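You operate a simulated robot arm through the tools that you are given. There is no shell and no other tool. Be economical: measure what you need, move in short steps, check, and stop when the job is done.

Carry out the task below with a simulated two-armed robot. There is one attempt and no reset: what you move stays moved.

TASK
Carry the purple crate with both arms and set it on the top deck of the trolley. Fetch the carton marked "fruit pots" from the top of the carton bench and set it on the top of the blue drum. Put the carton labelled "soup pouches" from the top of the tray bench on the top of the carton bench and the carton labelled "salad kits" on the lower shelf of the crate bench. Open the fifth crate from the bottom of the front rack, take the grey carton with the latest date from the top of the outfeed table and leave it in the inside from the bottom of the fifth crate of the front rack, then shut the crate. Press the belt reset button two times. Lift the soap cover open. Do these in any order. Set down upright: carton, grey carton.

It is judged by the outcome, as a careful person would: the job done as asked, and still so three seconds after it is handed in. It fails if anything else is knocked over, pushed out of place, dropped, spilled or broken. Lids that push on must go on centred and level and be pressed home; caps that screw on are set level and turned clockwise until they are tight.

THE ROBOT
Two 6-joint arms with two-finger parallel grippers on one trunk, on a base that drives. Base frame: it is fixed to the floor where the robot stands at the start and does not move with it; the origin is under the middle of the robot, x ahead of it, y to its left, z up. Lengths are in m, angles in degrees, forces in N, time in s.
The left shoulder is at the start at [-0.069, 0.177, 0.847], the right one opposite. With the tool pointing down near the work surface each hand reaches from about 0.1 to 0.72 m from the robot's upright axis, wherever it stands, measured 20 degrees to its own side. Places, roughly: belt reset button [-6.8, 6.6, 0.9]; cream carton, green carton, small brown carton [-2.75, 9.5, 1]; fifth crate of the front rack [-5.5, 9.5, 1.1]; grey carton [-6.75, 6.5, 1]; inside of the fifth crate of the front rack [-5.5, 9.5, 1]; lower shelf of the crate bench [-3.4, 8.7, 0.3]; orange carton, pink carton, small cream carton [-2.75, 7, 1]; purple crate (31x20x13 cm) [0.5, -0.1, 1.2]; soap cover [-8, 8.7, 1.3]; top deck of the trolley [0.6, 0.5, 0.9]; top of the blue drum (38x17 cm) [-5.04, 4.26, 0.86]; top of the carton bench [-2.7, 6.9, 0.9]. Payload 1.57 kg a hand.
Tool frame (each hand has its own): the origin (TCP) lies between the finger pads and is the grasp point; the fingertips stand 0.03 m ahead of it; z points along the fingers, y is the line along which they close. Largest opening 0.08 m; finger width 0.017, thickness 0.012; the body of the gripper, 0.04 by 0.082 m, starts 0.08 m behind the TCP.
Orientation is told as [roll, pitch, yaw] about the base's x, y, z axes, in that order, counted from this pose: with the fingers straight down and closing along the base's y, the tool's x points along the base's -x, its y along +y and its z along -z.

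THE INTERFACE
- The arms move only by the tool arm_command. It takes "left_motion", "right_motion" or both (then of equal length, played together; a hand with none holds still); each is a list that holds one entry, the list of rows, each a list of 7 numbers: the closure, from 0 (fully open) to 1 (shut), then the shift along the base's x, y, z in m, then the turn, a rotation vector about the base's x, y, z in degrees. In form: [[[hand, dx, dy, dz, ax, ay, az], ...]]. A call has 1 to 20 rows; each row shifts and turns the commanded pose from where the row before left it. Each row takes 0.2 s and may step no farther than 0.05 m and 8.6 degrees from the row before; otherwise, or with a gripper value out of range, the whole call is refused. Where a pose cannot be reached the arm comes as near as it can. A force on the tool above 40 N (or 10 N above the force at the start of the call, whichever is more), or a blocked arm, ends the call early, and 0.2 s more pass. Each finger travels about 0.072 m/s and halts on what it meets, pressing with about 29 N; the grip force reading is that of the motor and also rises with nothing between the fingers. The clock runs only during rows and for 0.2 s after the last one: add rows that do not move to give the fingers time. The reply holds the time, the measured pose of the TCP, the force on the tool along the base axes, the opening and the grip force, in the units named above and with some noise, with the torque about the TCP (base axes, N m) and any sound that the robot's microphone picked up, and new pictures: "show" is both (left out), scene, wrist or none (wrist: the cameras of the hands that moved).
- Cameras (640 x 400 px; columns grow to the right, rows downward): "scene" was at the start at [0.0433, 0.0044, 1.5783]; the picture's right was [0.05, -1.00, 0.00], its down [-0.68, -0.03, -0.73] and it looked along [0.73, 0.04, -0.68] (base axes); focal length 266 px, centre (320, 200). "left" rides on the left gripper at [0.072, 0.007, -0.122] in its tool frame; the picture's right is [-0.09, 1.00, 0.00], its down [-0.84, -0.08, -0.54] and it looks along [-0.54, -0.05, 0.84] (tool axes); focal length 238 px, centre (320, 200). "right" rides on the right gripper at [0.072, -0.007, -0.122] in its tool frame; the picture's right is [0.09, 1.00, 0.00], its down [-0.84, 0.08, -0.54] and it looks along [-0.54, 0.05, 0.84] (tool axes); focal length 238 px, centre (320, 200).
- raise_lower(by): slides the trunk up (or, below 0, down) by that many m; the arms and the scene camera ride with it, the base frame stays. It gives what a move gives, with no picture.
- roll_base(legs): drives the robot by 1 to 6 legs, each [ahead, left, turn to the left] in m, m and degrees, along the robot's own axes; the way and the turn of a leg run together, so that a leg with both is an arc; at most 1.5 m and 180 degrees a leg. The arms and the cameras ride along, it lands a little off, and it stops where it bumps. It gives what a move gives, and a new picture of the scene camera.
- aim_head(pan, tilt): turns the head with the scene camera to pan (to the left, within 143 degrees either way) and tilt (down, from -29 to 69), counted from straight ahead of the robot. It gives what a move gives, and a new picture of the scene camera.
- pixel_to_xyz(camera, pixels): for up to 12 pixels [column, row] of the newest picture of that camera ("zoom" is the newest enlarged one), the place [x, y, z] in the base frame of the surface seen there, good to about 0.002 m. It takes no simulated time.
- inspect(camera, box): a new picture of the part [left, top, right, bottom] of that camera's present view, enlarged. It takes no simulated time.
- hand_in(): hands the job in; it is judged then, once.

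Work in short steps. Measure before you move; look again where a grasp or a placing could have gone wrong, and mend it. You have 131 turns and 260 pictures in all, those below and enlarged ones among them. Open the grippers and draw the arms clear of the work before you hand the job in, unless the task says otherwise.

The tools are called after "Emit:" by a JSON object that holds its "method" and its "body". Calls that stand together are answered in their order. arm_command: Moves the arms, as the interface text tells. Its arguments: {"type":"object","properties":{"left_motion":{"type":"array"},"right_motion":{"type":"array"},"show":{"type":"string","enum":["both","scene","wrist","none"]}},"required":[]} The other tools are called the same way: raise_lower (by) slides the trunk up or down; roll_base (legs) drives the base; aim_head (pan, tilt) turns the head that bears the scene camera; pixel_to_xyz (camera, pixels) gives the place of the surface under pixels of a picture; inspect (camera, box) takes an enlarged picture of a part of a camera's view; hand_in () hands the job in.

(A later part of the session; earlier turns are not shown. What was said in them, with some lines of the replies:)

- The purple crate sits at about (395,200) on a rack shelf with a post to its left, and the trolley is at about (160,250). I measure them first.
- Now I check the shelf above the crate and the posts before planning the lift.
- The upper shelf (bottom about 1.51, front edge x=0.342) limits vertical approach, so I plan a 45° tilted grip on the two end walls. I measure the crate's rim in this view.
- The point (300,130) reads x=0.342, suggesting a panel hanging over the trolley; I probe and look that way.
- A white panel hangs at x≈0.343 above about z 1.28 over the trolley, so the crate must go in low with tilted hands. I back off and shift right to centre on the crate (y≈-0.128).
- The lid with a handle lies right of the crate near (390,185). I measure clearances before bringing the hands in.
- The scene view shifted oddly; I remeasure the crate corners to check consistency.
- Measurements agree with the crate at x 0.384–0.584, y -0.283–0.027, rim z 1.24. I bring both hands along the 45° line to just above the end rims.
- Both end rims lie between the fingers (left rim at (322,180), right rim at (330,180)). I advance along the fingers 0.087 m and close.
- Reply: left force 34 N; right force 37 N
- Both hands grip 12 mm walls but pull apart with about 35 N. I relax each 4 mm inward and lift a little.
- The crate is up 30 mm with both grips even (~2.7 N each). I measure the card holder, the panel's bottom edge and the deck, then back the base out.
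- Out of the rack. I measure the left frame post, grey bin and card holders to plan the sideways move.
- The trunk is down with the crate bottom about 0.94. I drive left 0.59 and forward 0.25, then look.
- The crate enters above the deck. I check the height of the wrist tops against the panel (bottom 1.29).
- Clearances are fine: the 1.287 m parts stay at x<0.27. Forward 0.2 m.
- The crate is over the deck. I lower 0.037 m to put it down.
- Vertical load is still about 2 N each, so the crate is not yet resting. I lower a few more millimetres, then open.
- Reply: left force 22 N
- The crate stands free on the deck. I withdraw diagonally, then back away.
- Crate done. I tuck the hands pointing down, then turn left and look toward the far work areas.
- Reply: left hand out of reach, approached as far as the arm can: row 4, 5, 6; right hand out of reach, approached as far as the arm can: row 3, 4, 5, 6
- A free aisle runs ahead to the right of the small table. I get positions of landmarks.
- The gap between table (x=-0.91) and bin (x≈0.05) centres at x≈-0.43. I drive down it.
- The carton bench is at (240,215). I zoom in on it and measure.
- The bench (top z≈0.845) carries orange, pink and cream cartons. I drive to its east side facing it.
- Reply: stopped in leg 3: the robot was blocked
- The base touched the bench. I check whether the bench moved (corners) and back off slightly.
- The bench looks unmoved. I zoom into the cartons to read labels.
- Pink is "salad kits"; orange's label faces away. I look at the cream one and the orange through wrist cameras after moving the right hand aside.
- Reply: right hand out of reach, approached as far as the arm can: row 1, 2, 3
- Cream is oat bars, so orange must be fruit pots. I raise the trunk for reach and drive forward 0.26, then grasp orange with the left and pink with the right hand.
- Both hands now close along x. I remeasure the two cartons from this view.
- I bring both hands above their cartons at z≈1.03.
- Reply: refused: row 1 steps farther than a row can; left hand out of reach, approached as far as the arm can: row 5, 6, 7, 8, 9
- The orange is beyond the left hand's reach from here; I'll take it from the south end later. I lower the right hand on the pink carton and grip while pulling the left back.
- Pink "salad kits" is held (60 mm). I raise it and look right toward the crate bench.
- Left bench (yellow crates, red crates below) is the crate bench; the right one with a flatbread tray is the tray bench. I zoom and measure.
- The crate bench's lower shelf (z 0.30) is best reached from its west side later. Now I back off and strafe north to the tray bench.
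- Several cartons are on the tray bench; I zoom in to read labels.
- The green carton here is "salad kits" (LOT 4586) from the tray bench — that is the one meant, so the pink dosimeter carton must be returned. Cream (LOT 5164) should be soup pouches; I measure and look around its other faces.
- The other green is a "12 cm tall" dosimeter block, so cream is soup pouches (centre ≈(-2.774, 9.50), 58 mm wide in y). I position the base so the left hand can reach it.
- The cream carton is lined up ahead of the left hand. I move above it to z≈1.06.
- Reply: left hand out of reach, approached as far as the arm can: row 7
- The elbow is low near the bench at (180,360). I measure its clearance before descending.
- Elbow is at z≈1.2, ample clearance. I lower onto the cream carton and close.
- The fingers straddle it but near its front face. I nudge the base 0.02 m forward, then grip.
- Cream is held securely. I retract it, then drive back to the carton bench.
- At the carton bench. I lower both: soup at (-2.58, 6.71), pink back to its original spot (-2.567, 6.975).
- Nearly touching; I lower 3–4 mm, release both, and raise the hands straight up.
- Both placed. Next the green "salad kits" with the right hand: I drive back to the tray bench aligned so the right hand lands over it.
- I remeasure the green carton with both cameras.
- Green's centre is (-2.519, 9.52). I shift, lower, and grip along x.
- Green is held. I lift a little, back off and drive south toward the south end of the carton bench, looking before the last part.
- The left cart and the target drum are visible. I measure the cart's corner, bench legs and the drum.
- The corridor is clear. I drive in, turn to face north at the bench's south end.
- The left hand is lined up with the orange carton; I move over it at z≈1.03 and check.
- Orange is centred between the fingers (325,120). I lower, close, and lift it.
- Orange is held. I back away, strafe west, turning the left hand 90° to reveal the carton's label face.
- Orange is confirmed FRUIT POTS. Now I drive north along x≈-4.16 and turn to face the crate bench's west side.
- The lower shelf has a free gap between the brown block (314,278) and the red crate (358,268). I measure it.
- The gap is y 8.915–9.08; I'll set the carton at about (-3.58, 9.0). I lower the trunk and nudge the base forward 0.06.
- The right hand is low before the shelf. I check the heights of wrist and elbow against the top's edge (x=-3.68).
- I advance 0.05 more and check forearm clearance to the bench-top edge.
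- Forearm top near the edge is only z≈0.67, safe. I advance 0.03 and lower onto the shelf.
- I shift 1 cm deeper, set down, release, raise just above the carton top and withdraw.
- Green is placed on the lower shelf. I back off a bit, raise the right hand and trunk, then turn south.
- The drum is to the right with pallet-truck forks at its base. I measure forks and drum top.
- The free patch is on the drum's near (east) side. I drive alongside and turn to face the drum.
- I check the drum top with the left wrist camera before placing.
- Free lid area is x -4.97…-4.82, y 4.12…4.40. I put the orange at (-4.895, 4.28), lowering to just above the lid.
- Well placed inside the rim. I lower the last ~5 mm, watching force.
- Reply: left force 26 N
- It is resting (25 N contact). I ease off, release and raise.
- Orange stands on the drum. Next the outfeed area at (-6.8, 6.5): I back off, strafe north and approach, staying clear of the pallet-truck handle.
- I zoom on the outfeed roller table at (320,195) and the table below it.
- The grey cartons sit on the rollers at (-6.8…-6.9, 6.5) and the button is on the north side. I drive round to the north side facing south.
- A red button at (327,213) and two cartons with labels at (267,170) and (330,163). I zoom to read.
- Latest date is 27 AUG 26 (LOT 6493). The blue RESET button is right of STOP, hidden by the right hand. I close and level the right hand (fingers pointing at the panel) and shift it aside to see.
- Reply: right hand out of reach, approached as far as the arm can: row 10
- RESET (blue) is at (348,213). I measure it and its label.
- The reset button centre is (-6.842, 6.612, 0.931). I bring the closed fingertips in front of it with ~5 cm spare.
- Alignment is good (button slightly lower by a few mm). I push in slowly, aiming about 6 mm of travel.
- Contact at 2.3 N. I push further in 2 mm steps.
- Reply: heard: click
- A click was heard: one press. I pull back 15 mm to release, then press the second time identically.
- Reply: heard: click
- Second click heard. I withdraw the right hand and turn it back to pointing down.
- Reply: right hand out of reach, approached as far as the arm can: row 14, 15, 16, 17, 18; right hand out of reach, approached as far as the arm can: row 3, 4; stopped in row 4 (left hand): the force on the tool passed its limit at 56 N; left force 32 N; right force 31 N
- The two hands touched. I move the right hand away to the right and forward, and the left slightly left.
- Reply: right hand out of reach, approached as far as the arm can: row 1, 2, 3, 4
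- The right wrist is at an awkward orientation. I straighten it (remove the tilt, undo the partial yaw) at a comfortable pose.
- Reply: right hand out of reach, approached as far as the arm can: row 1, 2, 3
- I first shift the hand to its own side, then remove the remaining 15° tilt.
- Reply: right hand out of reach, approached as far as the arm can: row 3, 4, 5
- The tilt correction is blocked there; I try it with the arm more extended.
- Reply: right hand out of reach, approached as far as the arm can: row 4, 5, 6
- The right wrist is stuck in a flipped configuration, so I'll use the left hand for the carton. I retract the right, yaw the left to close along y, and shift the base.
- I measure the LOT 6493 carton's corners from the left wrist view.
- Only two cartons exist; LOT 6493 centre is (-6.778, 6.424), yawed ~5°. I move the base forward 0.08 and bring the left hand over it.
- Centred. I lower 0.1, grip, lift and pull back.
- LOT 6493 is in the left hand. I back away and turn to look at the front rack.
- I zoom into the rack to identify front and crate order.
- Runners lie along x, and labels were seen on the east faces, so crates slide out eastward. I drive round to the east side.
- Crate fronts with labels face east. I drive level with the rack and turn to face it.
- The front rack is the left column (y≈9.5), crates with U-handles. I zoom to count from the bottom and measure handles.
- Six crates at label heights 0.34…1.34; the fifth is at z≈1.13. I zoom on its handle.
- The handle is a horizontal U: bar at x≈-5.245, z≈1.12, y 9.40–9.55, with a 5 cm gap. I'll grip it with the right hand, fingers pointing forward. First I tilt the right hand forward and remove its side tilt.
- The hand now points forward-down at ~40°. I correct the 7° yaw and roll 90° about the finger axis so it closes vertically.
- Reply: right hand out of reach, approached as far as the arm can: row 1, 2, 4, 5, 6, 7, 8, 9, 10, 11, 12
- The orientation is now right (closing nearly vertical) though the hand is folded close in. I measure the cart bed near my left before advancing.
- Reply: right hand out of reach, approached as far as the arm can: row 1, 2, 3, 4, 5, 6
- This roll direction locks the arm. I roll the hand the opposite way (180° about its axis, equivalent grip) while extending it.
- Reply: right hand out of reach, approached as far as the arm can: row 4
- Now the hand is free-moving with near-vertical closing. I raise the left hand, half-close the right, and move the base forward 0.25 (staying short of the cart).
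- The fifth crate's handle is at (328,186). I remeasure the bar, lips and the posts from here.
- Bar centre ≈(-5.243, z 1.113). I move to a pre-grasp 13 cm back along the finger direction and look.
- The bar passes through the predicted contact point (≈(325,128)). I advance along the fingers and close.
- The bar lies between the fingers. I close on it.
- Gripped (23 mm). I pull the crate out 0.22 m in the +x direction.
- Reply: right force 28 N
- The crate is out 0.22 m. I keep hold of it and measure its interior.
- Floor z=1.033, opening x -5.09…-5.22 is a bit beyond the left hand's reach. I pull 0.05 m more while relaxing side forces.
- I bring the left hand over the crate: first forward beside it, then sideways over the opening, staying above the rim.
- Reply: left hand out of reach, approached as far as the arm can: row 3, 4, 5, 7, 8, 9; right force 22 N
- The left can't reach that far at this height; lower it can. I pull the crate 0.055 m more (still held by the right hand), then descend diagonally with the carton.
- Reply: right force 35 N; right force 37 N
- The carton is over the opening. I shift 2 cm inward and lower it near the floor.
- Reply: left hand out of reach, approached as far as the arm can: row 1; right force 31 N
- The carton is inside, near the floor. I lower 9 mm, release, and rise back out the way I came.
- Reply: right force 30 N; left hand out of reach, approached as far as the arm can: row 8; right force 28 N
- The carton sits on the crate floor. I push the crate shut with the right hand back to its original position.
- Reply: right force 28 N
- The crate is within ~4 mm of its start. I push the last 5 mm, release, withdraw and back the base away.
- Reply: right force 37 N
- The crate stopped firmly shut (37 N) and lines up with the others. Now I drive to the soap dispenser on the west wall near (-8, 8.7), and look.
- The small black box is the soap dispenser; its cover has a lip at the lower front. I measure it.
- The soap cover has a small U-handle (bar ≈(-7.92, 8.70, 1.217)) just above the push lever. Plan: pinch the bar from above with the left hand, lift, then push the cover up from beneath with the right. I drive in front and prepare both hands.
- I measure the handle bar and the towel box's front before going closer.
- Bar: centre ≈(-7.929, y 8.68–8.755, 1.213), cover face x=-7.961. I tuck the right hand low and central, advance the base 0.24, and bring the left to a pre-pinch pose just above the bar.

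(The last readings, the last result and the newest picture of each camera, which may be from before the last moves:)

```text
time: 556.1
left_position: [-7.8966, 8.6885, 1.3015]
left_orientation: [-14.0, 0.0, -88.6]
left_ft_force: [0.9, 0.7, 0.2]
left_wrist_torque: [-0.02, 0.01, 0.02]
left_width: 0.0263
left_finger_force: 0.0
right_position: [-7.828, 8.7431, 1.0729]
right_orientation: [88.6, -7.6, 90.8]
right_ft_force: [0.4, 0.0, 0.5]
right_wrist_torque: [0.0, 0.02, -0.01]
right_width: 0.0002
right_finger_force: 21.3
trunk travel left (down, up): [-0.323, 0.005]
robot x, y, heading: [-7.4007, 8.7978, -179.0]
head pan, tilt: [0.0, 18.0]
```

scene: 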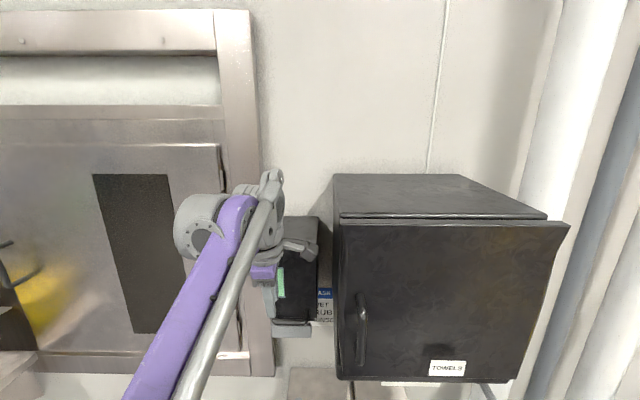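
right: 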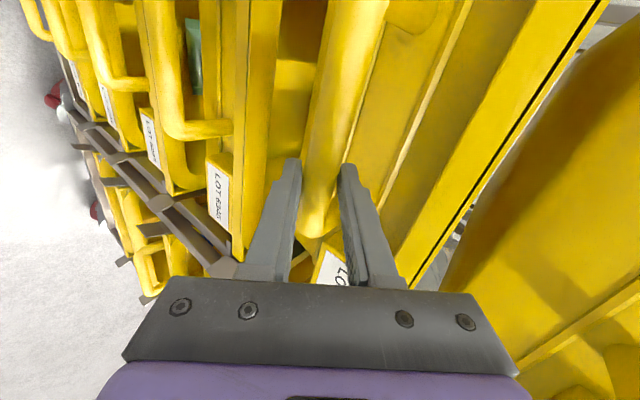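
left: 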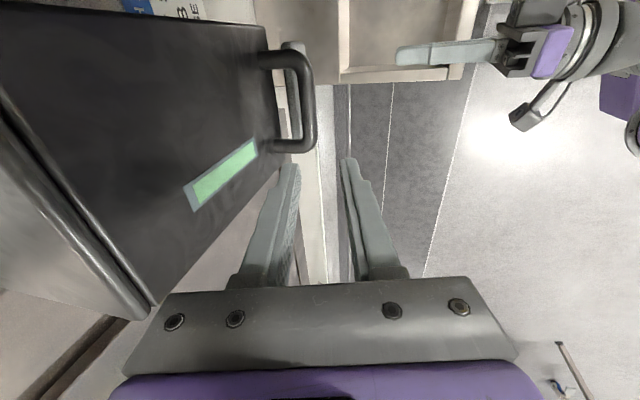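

The handle is slightly off (+y 2.5 cm, 1 cm toward the wall). I correct, descend over the bar and close.

Emit:
{"method": "arm_command", "body": {"left_motion": [[[0.67, -0.004, 0.012, 0, 0, 0, 0], [0.67, -0.004, 0.013, 0, 0, 0, 0], [0.67, -0.006, 0, -0.024, 0, 0, 0], [0.67, -0.006, 0, -0.024, 0, 0, 0], [0.67, -0.0055, 0, -0.022, 0, 0, 0], [0.67, 0, 0, 0, 0, 0, 0], [1, 0, 0, 0, 0, 0, 0], [1, 0, 0, 0, 0, 0, 0], [1, 0, 0, 0, 0, 0, 0]]], "show": "both"}}

```text
time: 558.1
left_position: [-7.9233, 8.7131, 1.2301]
left_orientation: [-14.0, 0.1, -88.6]
left_ft_force: [-6.8, -0.5, 5.8]
left_wrist_torque: [-0.03, 0.21, -0.1]
left_width: 0.0134
left_finger_force: 30.1
right_position: [-7.8289, 8.7419, 1.0731]
right_orientation: [88.5, -7.6, 90.8]
right_ft_force: [0.4, 0.0, 0.7]
right_wrist_torque: [0.0, 0.0, -0.01]
right_width: 0.0
right_finger_force: 22.1
trunk travel left (down, up): [-0.323, 0.005]
robot x, y, heading: [-7.4037, 8.7983, -178.9]
head pan, tilt: [0.0, 18.0]
```

scene: 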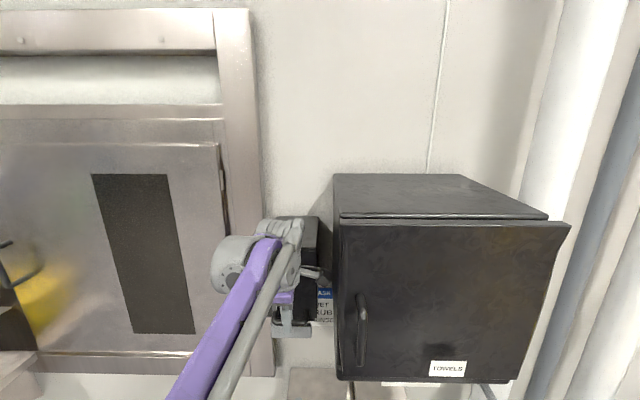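
left: 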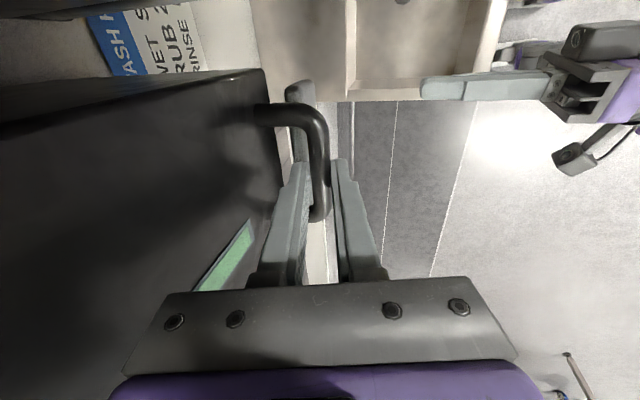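

The bar is gripped (13 mm). I lift it along the hinge arc ~20°, then bring the right closed fingers beneath the raised bar.

Emit:
{"method": "arm_command", "body": {"left_motion": [[[1, 0.0066, 0, 0.0095, 0, 0, 0], [1, 0.0067, 0, 0.0095, 0, 0, 0], [1, 0.0116, 0, 0.0201, 0, 0, 0], [1, 0.0098, 0, 0.021, 0, 0, 0], [1, 0.008, 0, 0.0219, 0, 0, 0], [1, 0, 0, 0, 0, 0, 0]]], "show": "both"}}

Emit:
{"method": "arm_command", "body": {"right_motion": [[[1, 0, 0, 0.04, 0, 0, 0], [1, 0, 0, 0.04, 0, 0, 0], [1, 0, 0, 0.04, 0, 0, 0], [1, 0, 0, 0.036, 0, 0, 0], [1, -0.035, 0, 0, 0, 0, 0], [1, -0.033, 0, 0, 0, 0, 0]]], "show": "both"}}

```text
time: 559.5
left_position: [-7.8808, 8.7143, 1.3112]
left_orientation: [-14.0, 0.1, -88.7]
left_ft_force: [-1.2, -5.2, -1.2]
left_wrist_torque: [-0.33, -0.06, -0.07]
left_width: 0.0136
left_finger_force: 30.0
right_position: [-7.8287, 8.7428, 1.0731]
right_orientation: [88.5, -7.5, 90.7]
right_ft_force: [0.2, -0.9, -0.3]
right_wrist_torque: [0.02, 0.0, 0.02]
right_width: 0.0
right_finger_force: 21.4
trunk travel left (down, up): [-0.323, 0.005]
robot x, y, heading: [-7.4024, 8.7939, -178.8]
head pan, tilt: [0.0, 18.0]
```

scene: 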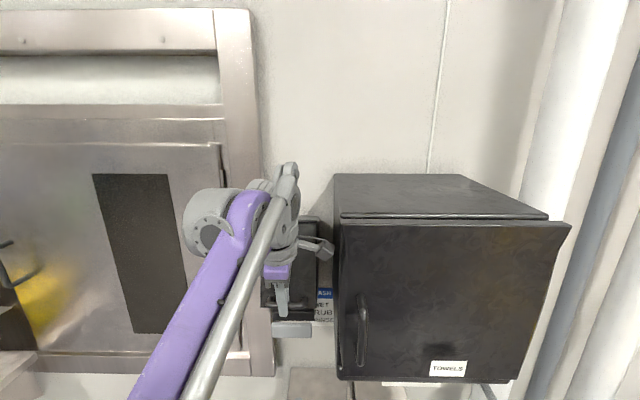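
left: 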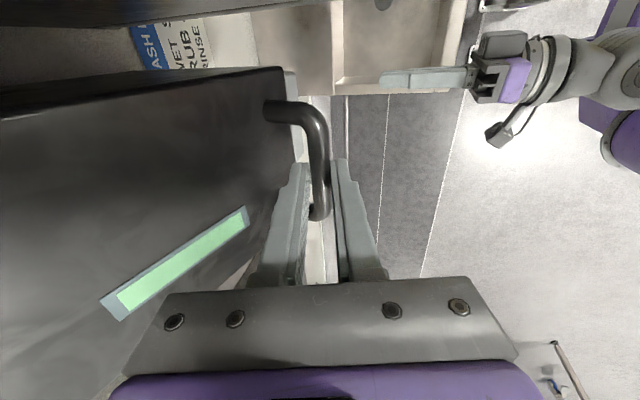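

```text
time: 560.9
left_position: [-7.8806, 8.7128, 1.3111]
left_orientation: [-13.9, 0.0, -88.6]
left_ft_force: [-1.0, -6.2, -1.6]
left_wrist_torque: [-0.31, -0.18, -0.08]
left_width: 0.0136
left_finger_force: 30.1
right_position: [-7.8962, 8.7406, 1.2292]
right_orientation: [88.6, -7.7, 90.7]
right_ft_force: [-0.3, 0.7, -0.2]
right_wrist_torque: [-0.01, 0.03, -0.02]
right_width: 0.0002
right_finger_force: 21.8
trunk travel left (down, up): [-0.323, 0.005]
robot x, y, heading: [-7.4031, 8.7945, -178.8]
head pan, tilt: [0.0, 18.0]
```

scene: 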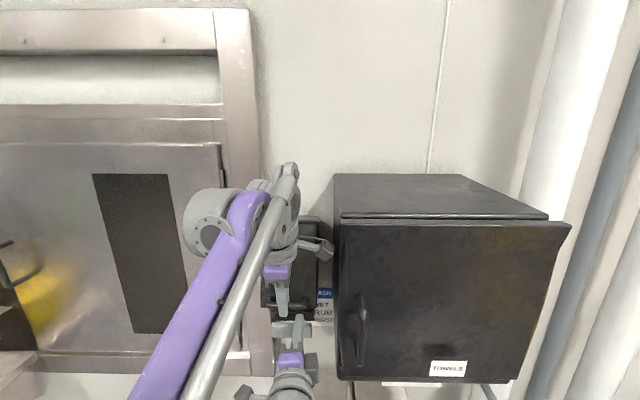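
right: 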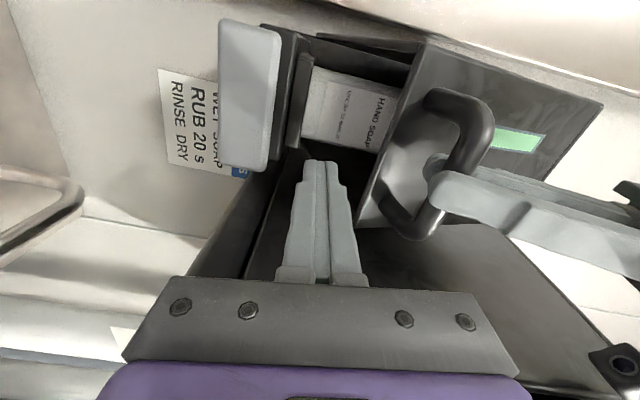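

The cover swings up easily (soap pouch visible). With the right fingers under it, I release the left, clear it away, then raise the right to push the cover further open.

Emit:
{"method": "arm_command", "body": {"right_motion": [[[1, 0, 0, 0.015, 0, 0, 0], [1, 0, 0, 0.012, 0, 0, 0], [1, 0, 0, 0, 0, 0, 0]]], "show": "none"}}

Emit:
{"method": "arm_command", "body": {"left_motion": [[[0.6, 0, 0, 0, 0, 0, 0], [0.6, 0, 0, 0, 0, 0, 0], [0.6, 0.0085, 0, 0.034, 0, 0, 0], [0.6, 0.02, 0, 0.034, 0, 0, 0], [0.6, 0.04, -0.02, 0, 0, 0, 0], [0.6, 0.04, -0.025, 0, 0, 0, 0], [0.6, 0.04, -0.025, 0, 0, 0, 0], [0.6, 0.04, -0.025, 0, 0, 0, 0]]], "show": "none"}}

Emit:
{"method": "arm_command", "body": {"right_motion": [[[1, 0, 0, 0.025, 0, 0, 0], [1, 0, 0, 0.025, 0, 0, 0], [1, 0, 0, 0.025, 0, 0, 0], [1, 0, 0, 0.025, 0, 0, 0], [1, 0, 0, 0.025, 0, 0, 0], [1, 0, 0, 0.02, 0, 0, 0]]], "show": "both"}}

```text
time: 561.7
left_position: [-7.8816, 8.7157, 1.3123]
left_orientation: [-14.2, 0.0, -88.6]
left_ft_force: [2.7, -2.1, 1.6]
left_wrist_torque: [0.33, -0.11, -0.22]
left_width: 0.0137
left_finger_force: 30.6
right_position: [-7.8935, 8.7417, 1.2553]
right_orientation: [88.4, -7.3, 91.0]
right_ft_force: [4.9, 0.9, -6.6]
right_wrist_torque: [-0.04, -0.11, -0.04]
right_width: 0.0
right_finger_force: 21.5
trunk travel left (down, up): [-0.323, 0.005]
robot x, y, heading: [-7.4032, 8.7941, -178.9]
head pan, tilt: [0.0, 18.0]
stopped in row 3 (right hand): the force on the tool passed its limit at 42 N (the readings are from after the stop); the commanded pose is now the measured one
```

```text
time: 563.5
left_position: [-7.6902, 8.6169, 1.3821]
left_orientation: [-14.2, 0.2, -88.6]
left_ft_force: [0.5, -0.1, -0.5]
left_wrist_torque: [-0.02, 0.01, -0.02]
left_width: 0.032
left_finger_force: 0.0
right_position: [-7.8944, 8.7412, 1.2556]
right_orientation: [88.5, -7.4, 90.8]
right_ft_force: [1.3, 0.2, 0.3]
right_wrist_torque: [0.01, 0.03, -0.02]
right_width: 0.0002
right_finger_force: 21.3
trunk travel left (down, up): [-0.323, 0.005]
robot x, y, heading: [-7.3987, 8.7961, -179.0]
head pan, tilt: [0.0, 18.0]
```

```text
time: 564.9
left_position: [-7.6919, 8.6184, 1.3822]
left_orientation: [-14.2, -0.1, -88.6]
left_ft_force: [0.6, -0.2, 0.5]
left_wrist_torque: [0.0, 0.02, -0.01]
left_width: 0.032
left_finger_force: 0.0
right_position: [-7.8971, 8.7423, 1.4013]
right_orientation: [88.3, -7.3, 90.7]
right_ft_force: [0.6, -0.4, 0.1]
right_wrist_torque: [-0.03, 0.01, -0.02]
right_width: 0.0
right_finger_force: 21.4
trunk travel left (down, up): [-0.323, 0.005]
robot x, y, heading: [-7.4049, 8.7948, -178.9]
head pan, tilt: [0.0, 18.0]
```

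scene: 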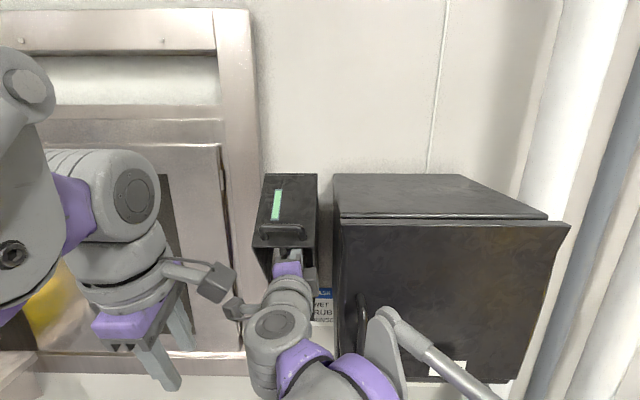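
right: 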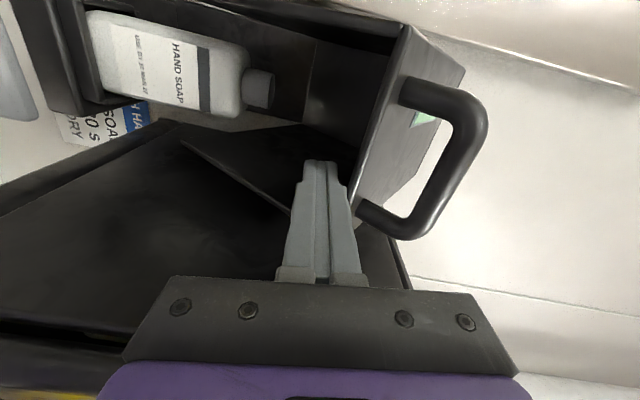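

The cover is around 50° open and rides on the right fingers. I push it further up and toward the wall.

Emit:
{"method": "arm_command", "body": {"right_motion": [[[1, -0.004, 0, 0.022, 0, 0, 0], [1, -0.006, 0, 0.022, 0, 0, 0], [1, -0.008, 0, 0.022, 0, 0, 0], [1, -0.01, 0, 0.022, 0, 0, 0], [1, -0.012, 0, 0.02, 0, 0, 0], [1, -0.015, 0, 0.015, 0, 0, 0], [1, 0, 0, 0, 0, 0, 0]]], "show": "both"}}

Emit:
{"method": "pixel_to_xyz", "body": {"camera": "scene", "pixels": [[282, 232], [276, 205], [290, 180], [282, 215], [270, 240], [300, 240]]}}

```text
time: 566.5
left_position: [-7.6913, 8.6172, 1.3819]
left_orientation: [-14.2, 0.1, -88.6]
left_ft_force: [-0.5, 0.2, -0.5]
left_wrist_torque: [-0.03, 0.02, 0.02]
left_width: 0.032
left_finger_force: 0.0
right_position: [-7.9494, 8.7432, 1.5244]
right_orientation: [88.5, -7.3, 90.8]
right_ft_force: [0.3, -0.6, 0.0]
right_wrist_torque: [0.01, -0.03, 0.0]
right_width: 0.0
right_finger_force: 21.4
trunk travel left (down, up): [-0.323, 0.005]
robot x, y, heading: [-7.4045, 8.7979, -178.9]
head pan, tilt: [0.0, 18.0]
```

scene: 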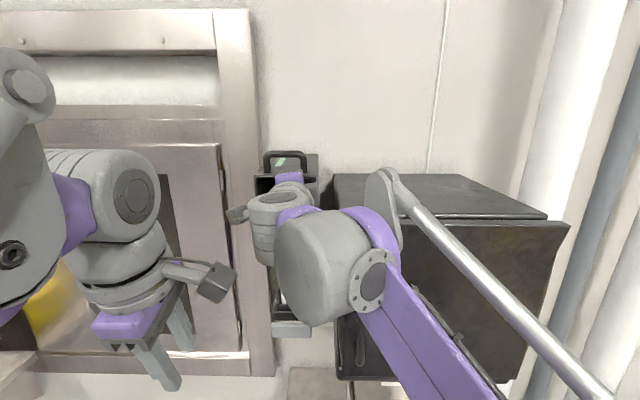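
right: 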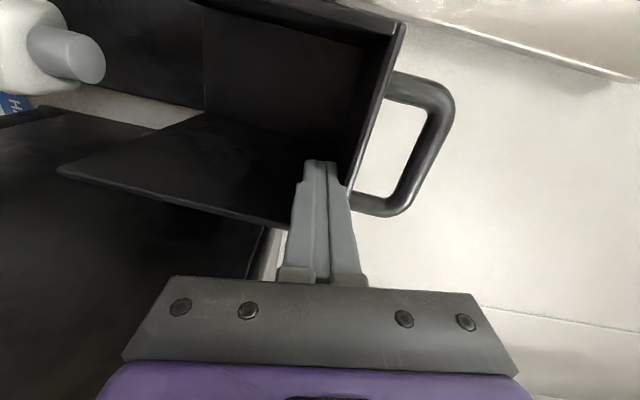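

```text
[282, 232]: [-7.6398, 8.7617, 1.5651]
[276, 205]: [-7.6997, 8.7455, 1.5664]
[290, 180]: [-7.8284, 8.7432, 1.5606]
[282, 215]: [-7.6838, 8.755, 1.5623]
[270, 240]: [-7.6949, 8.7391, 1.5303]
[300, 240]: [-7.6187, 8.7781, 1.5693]
```

Cover at about 80°. I push slightly more, then lower the hand 4 cm and pull it back to see whether the cover stays up.

Emit:
{"method": "arm_command", "body": {"right_motion": [[[1, -0.01, 0, 0.014, 0, 0, 0], [1, -0.012, 0, 0.012, 0, 0, 0], [1, -0.012, 0, 0.008, 0, 0, 0], [1, 0, 0, 0, 0, 0, 0]]], "show": "none"}}

Emit:
{"method": "arm_command", "body": {"right_motion": [[[1, 0.02, 0, -0.02, 0, 0, 0], [1, 0.03, 0, -0.02, 0, 0, 0], [1, 0.04, 0, -0.01, 0, 0, 0], [1, 0.04, 0, 0, 0, 0, 0], [1, 0.04, 0, -0.01, 0, 0, 0]]], "show": "both"}}

```text
time: 567.3
left_position: [-7.6934, 8.6194, 1.381]
left_orientation: [-14.1, 0.0, -88.6]
left_ft_force: [-0.5, 0.3, 0.4]
left_wrist_torque: [0.02, -0.01, 0.01]
left_width: 0.0322
left_finger_force: 0.0
right_position: [-7.9795, 8.7407, 1.5548]
right_orientation: [88.0, -6.7, 90.8]
right_ft_force: [9.5, 4.1, -16.5]
right_wrist_torque: [-0.12, -0.43, -0.17]
right_width: 0.0001
right_finger_force: 21.2
trunk travel left (down, up): [-0.323, 0.005]
robot x, y, heading: [-7.4005, 8.793, -178.7]
head pan, tilt: [0.0, 18.0]
stopped in row 3 (right hand): the force on the tool passed its limit at 70 N (the readings are from after the stop); the commanded pose is now the measured one
```

```text
time: 568.1
left_position: [-7.6854, 8.6166, 1.3829]
left_orientation: [-13.7, -0.7, -89.8]
left_ft_force: [2.1, -4.5, 0.5]
left_wrist_torque: [0.63, 0.21, -0.29]
left_width: 0.0319
left_finger_force: 0.1
right_position: [-7.9015, 8.7428, 1.5089]
right_orientation: [88.1, -6.9, 90.3]
right_ft_force: [0.4, -0.1, -0.7]
right_wrist_torque: [-0.03, -0.02, 0.01]
right_width: 0.0
right_finger_force: 21.3
trunk travel left (down, up): [-0.323, 0.005]
robot x, y, heading: [-7.4012, 8.7928, -178.6]
head pan, tilt: [0.0, 18.0]
stopped in row 4 (left hand): the force on the tool passed its limit at 93 N (the readings are from after the stop); the commanded pose is now the measured one
```

scene: 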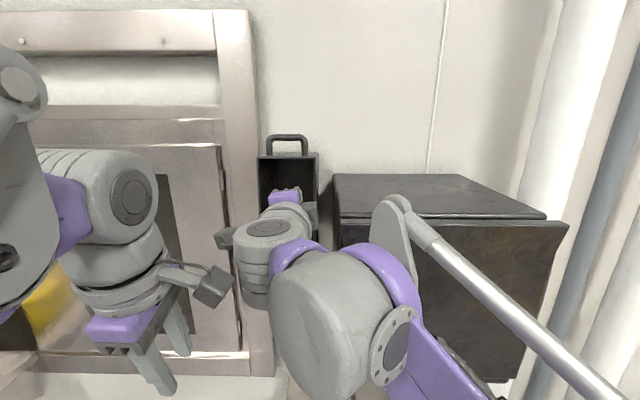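
right: 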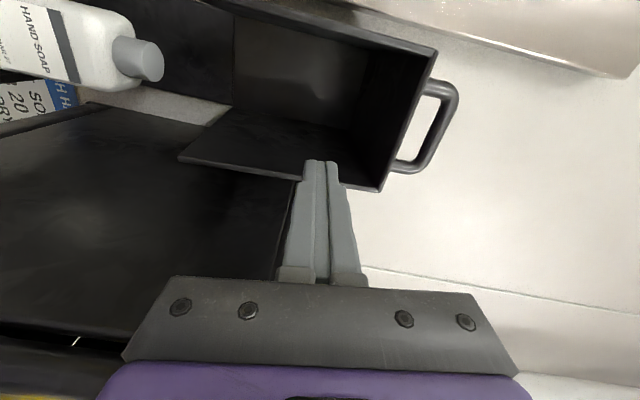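

The cover hit its stop past vertical and stays up. The arms touched each other lightly; I back the base straight away to clear everything, then check.

Emit:
{"method": "roll_base", "body": {"legs": [[-0.45, 0, 0]]}}

Emit:
{"method": "arm_command", "body": {"left_motion": [[[0.3, 0.02, -0.03, 0, 0, 0, 0], [0.3, 0.02, -0.03, 0, 0, 0, 0], [0.3, 0, 0, 0, 0, 0, 0]]], "right_motion": [[[0.3, 0.02, 0.03, -0.03, 0, 0, 0], [0.3, 0.02, 0.03, -0.03, 0, 0, 0], [0.3, 0.0, 0.03, -0.04, 0, 0, 0]]], "show": "scene"}}

Emit:
{"method": "inspect", "body": {"camera": "scene", "box": [220, 100, 420, 260]}}

```text
time: 570.8
left_position: [-7.2457, 8.6261, 1.3818]
left_orientation: [-13.6, -0.7, -90.1]
left_ft_force: [6.0, -7.1, -2.4]
left_wrist_torque: [0.76, 0.86, -0.85]
left_width: 0.0321
left_finger_force: 0.1
right_position: [-7.4596, 8.7525, 1.5089]
right_orientation: [88.2, -7.0, 89.9]
right_ft_force: [0.3, 0.0, 0.6]
right_wrist_torque: [0.01, 0.01, 0.02]
right_width: 0.0
right_finger_force: 20.6
trunk travel left (down, up): [-0.323, 0.005]
robot x, y, heading: [-6.961, 8.8038, -179.1]
head pan, tilt: [0.0, 18.0]
```

scene: 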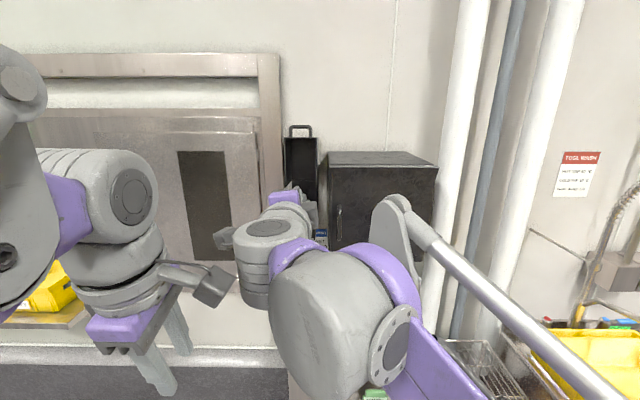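

```text
time: 571.6
left_position: [-7.2037, 8.5673, 1.3814]
left_orientation: [-13.6, -0.7, -90.0]
left_ft_force: [0.3, -1.0, 1.5]
left_wrist_torque: [0.03, -0.02, 0.0]
left_width: 0.0559
left_finger_force: 0.0
right_position: [-7.4194, 8.8417, 1.4099]
right_orientation: [88.0, -6.8, 90.0]
right_ft_force: [-0.3, -0.6, 0.2]
right_wrist_torque: [0.02, 0.01, -0.05]
right_width: 0.056
right_finger_force: 0.0
trunk travel left (down, up): [-0.323, 0.005]
robot x, y, heading: [-6.9601, 8.8032, -179.1]
head pan, tilt: [0.0, 18.0]
```

scene: 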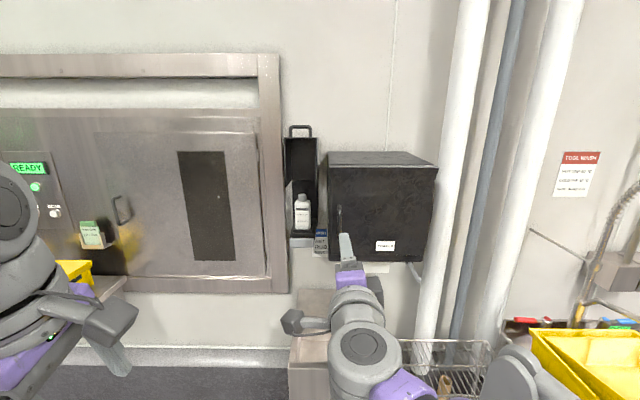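

```text
2.50 times, centred on (320, 180) of scene
5 turns are left
```

zoom: 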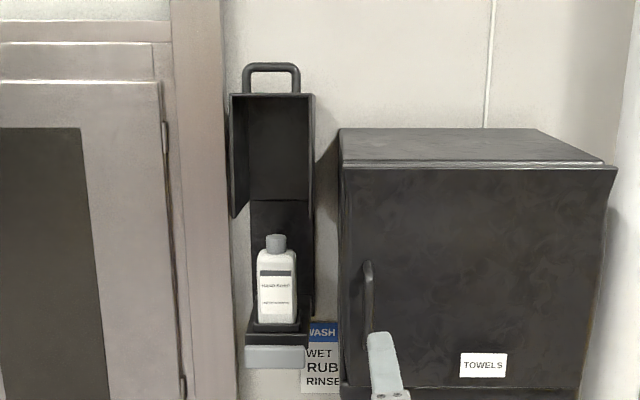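

The soap cover stands fully open by itself with the bottle in place. I open both grippers fully and back off a little more.

Emit:
{"method": "roll_base", "body": {"legs": [[-0.15, 0, 0]]}}

Emit:
{"method": "arm_command", "body": {"left_motion": [[[0, 0, 0, 0, 0, 0, 0], [0, 0, 0, 0, 0, 0, 0]]], "right_motion": [[[0, 0, 0, 0, 0, 0, 0], [0, 0, 0, 0, 0, 0, 0]]], "show": "none"}}

```text
time: 573.0
left_position: [-7.0543, 8.5687, 1.3818]
left_orientation: [-13.8, -0.6, -90.0]
left_ft_force: [-1.0, 1.0, 0.0]
left_wrist_torque: [-0.01, -0.03, 0.0]
left_width: 0.0561
left_finger_force: 0.1
right_position: [-7.2693, 8.8443, 1.4102]
right_orientation: [88.1, -6.9, 90.2]
right_ft_force: [-0.4, 0.8, -1.1]
right_wrist_torque: [0.0, -0.02, 0.01]
right_width: 0.0561
right_finger_force: 0.0
trunk travel left (down, up): [-0.323, 0.005]
robot x, y, heading: [-6.8112, 8.8027, -179.0]
head pan, tilt: [0.0, 18.0]
```

scene: 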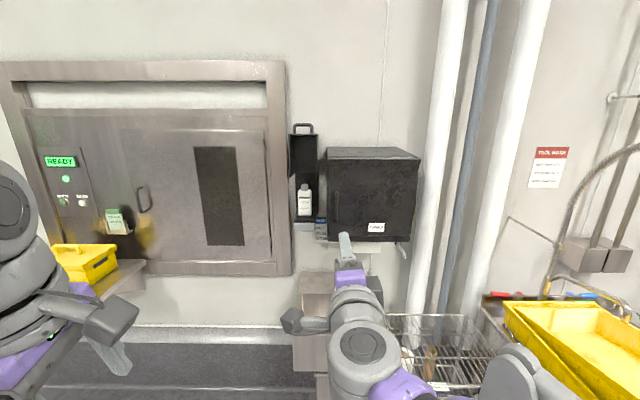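

```text
time: 573.6
left_position: [-7.0526, 8.5687, 1.3815]
left_orientation: [-13.7, -0.8, -90.0]
left_ft_force: [0.5, 0.4, -0.5]
left_wrist_torque: [0.02, -0.01, 0.0]
left_width: 0.0798
left_finger_force: 0.1
right_position: [-7.2677, 8.8442, 1.4102]
right_orientation: [88.1, -7.0, 90.1]
right_ft_force: [0.4, 0.5, -0.6]
right_wrist_torque: [-0.02, -0.01, 0.0]
right_width: 0.0799
right_finger_force: 0.0
trunk travel left (down, up): [-0.323, 0.005]
robot x, y, heading: [-6.8109, 8.808, -179.1]
head pan, tilt: [0.0, 18.0]
4 turns are left
```

All parts are done and the arms are clear, so I hand in the job.

Emit:
{"method": "hand_in", "body": {}}

```text
The job is handed in.
```

I did every part of the job and handed it in with both grippers open and the arms clear; I never saw the "soup pouches" label.

- **Purple crate:** it is on the trolley's top deck, carried there with both arms.
- **Fruit pots:** the orange carton, label read, stands on the blue drum.
- **Soup pouches:** the cream carton, LOT 5164, is on top of the carton bench. I picked it by elimination, because its visible faces did not show the name.
- **Salad kits:** the green carton from the tray bench, LOT 4586, is on the lower shelf of the crate bench. A pink carton on the carton bench is also marked "salad kits". I lifted that one first, then put it back within a few millimetres.
- **Grey carton:** LOT 6493, use by 27 Aug 26, is inside the fifth crate of the front rack, and the crate is pushed fully shut.
- **Belt reset button:** pressed twice, with a click each time.
- **Soap cover:** lifted fully open, and it stays up by itself.

The base bumped the carton bench once on arrival, but the bench had not moved.
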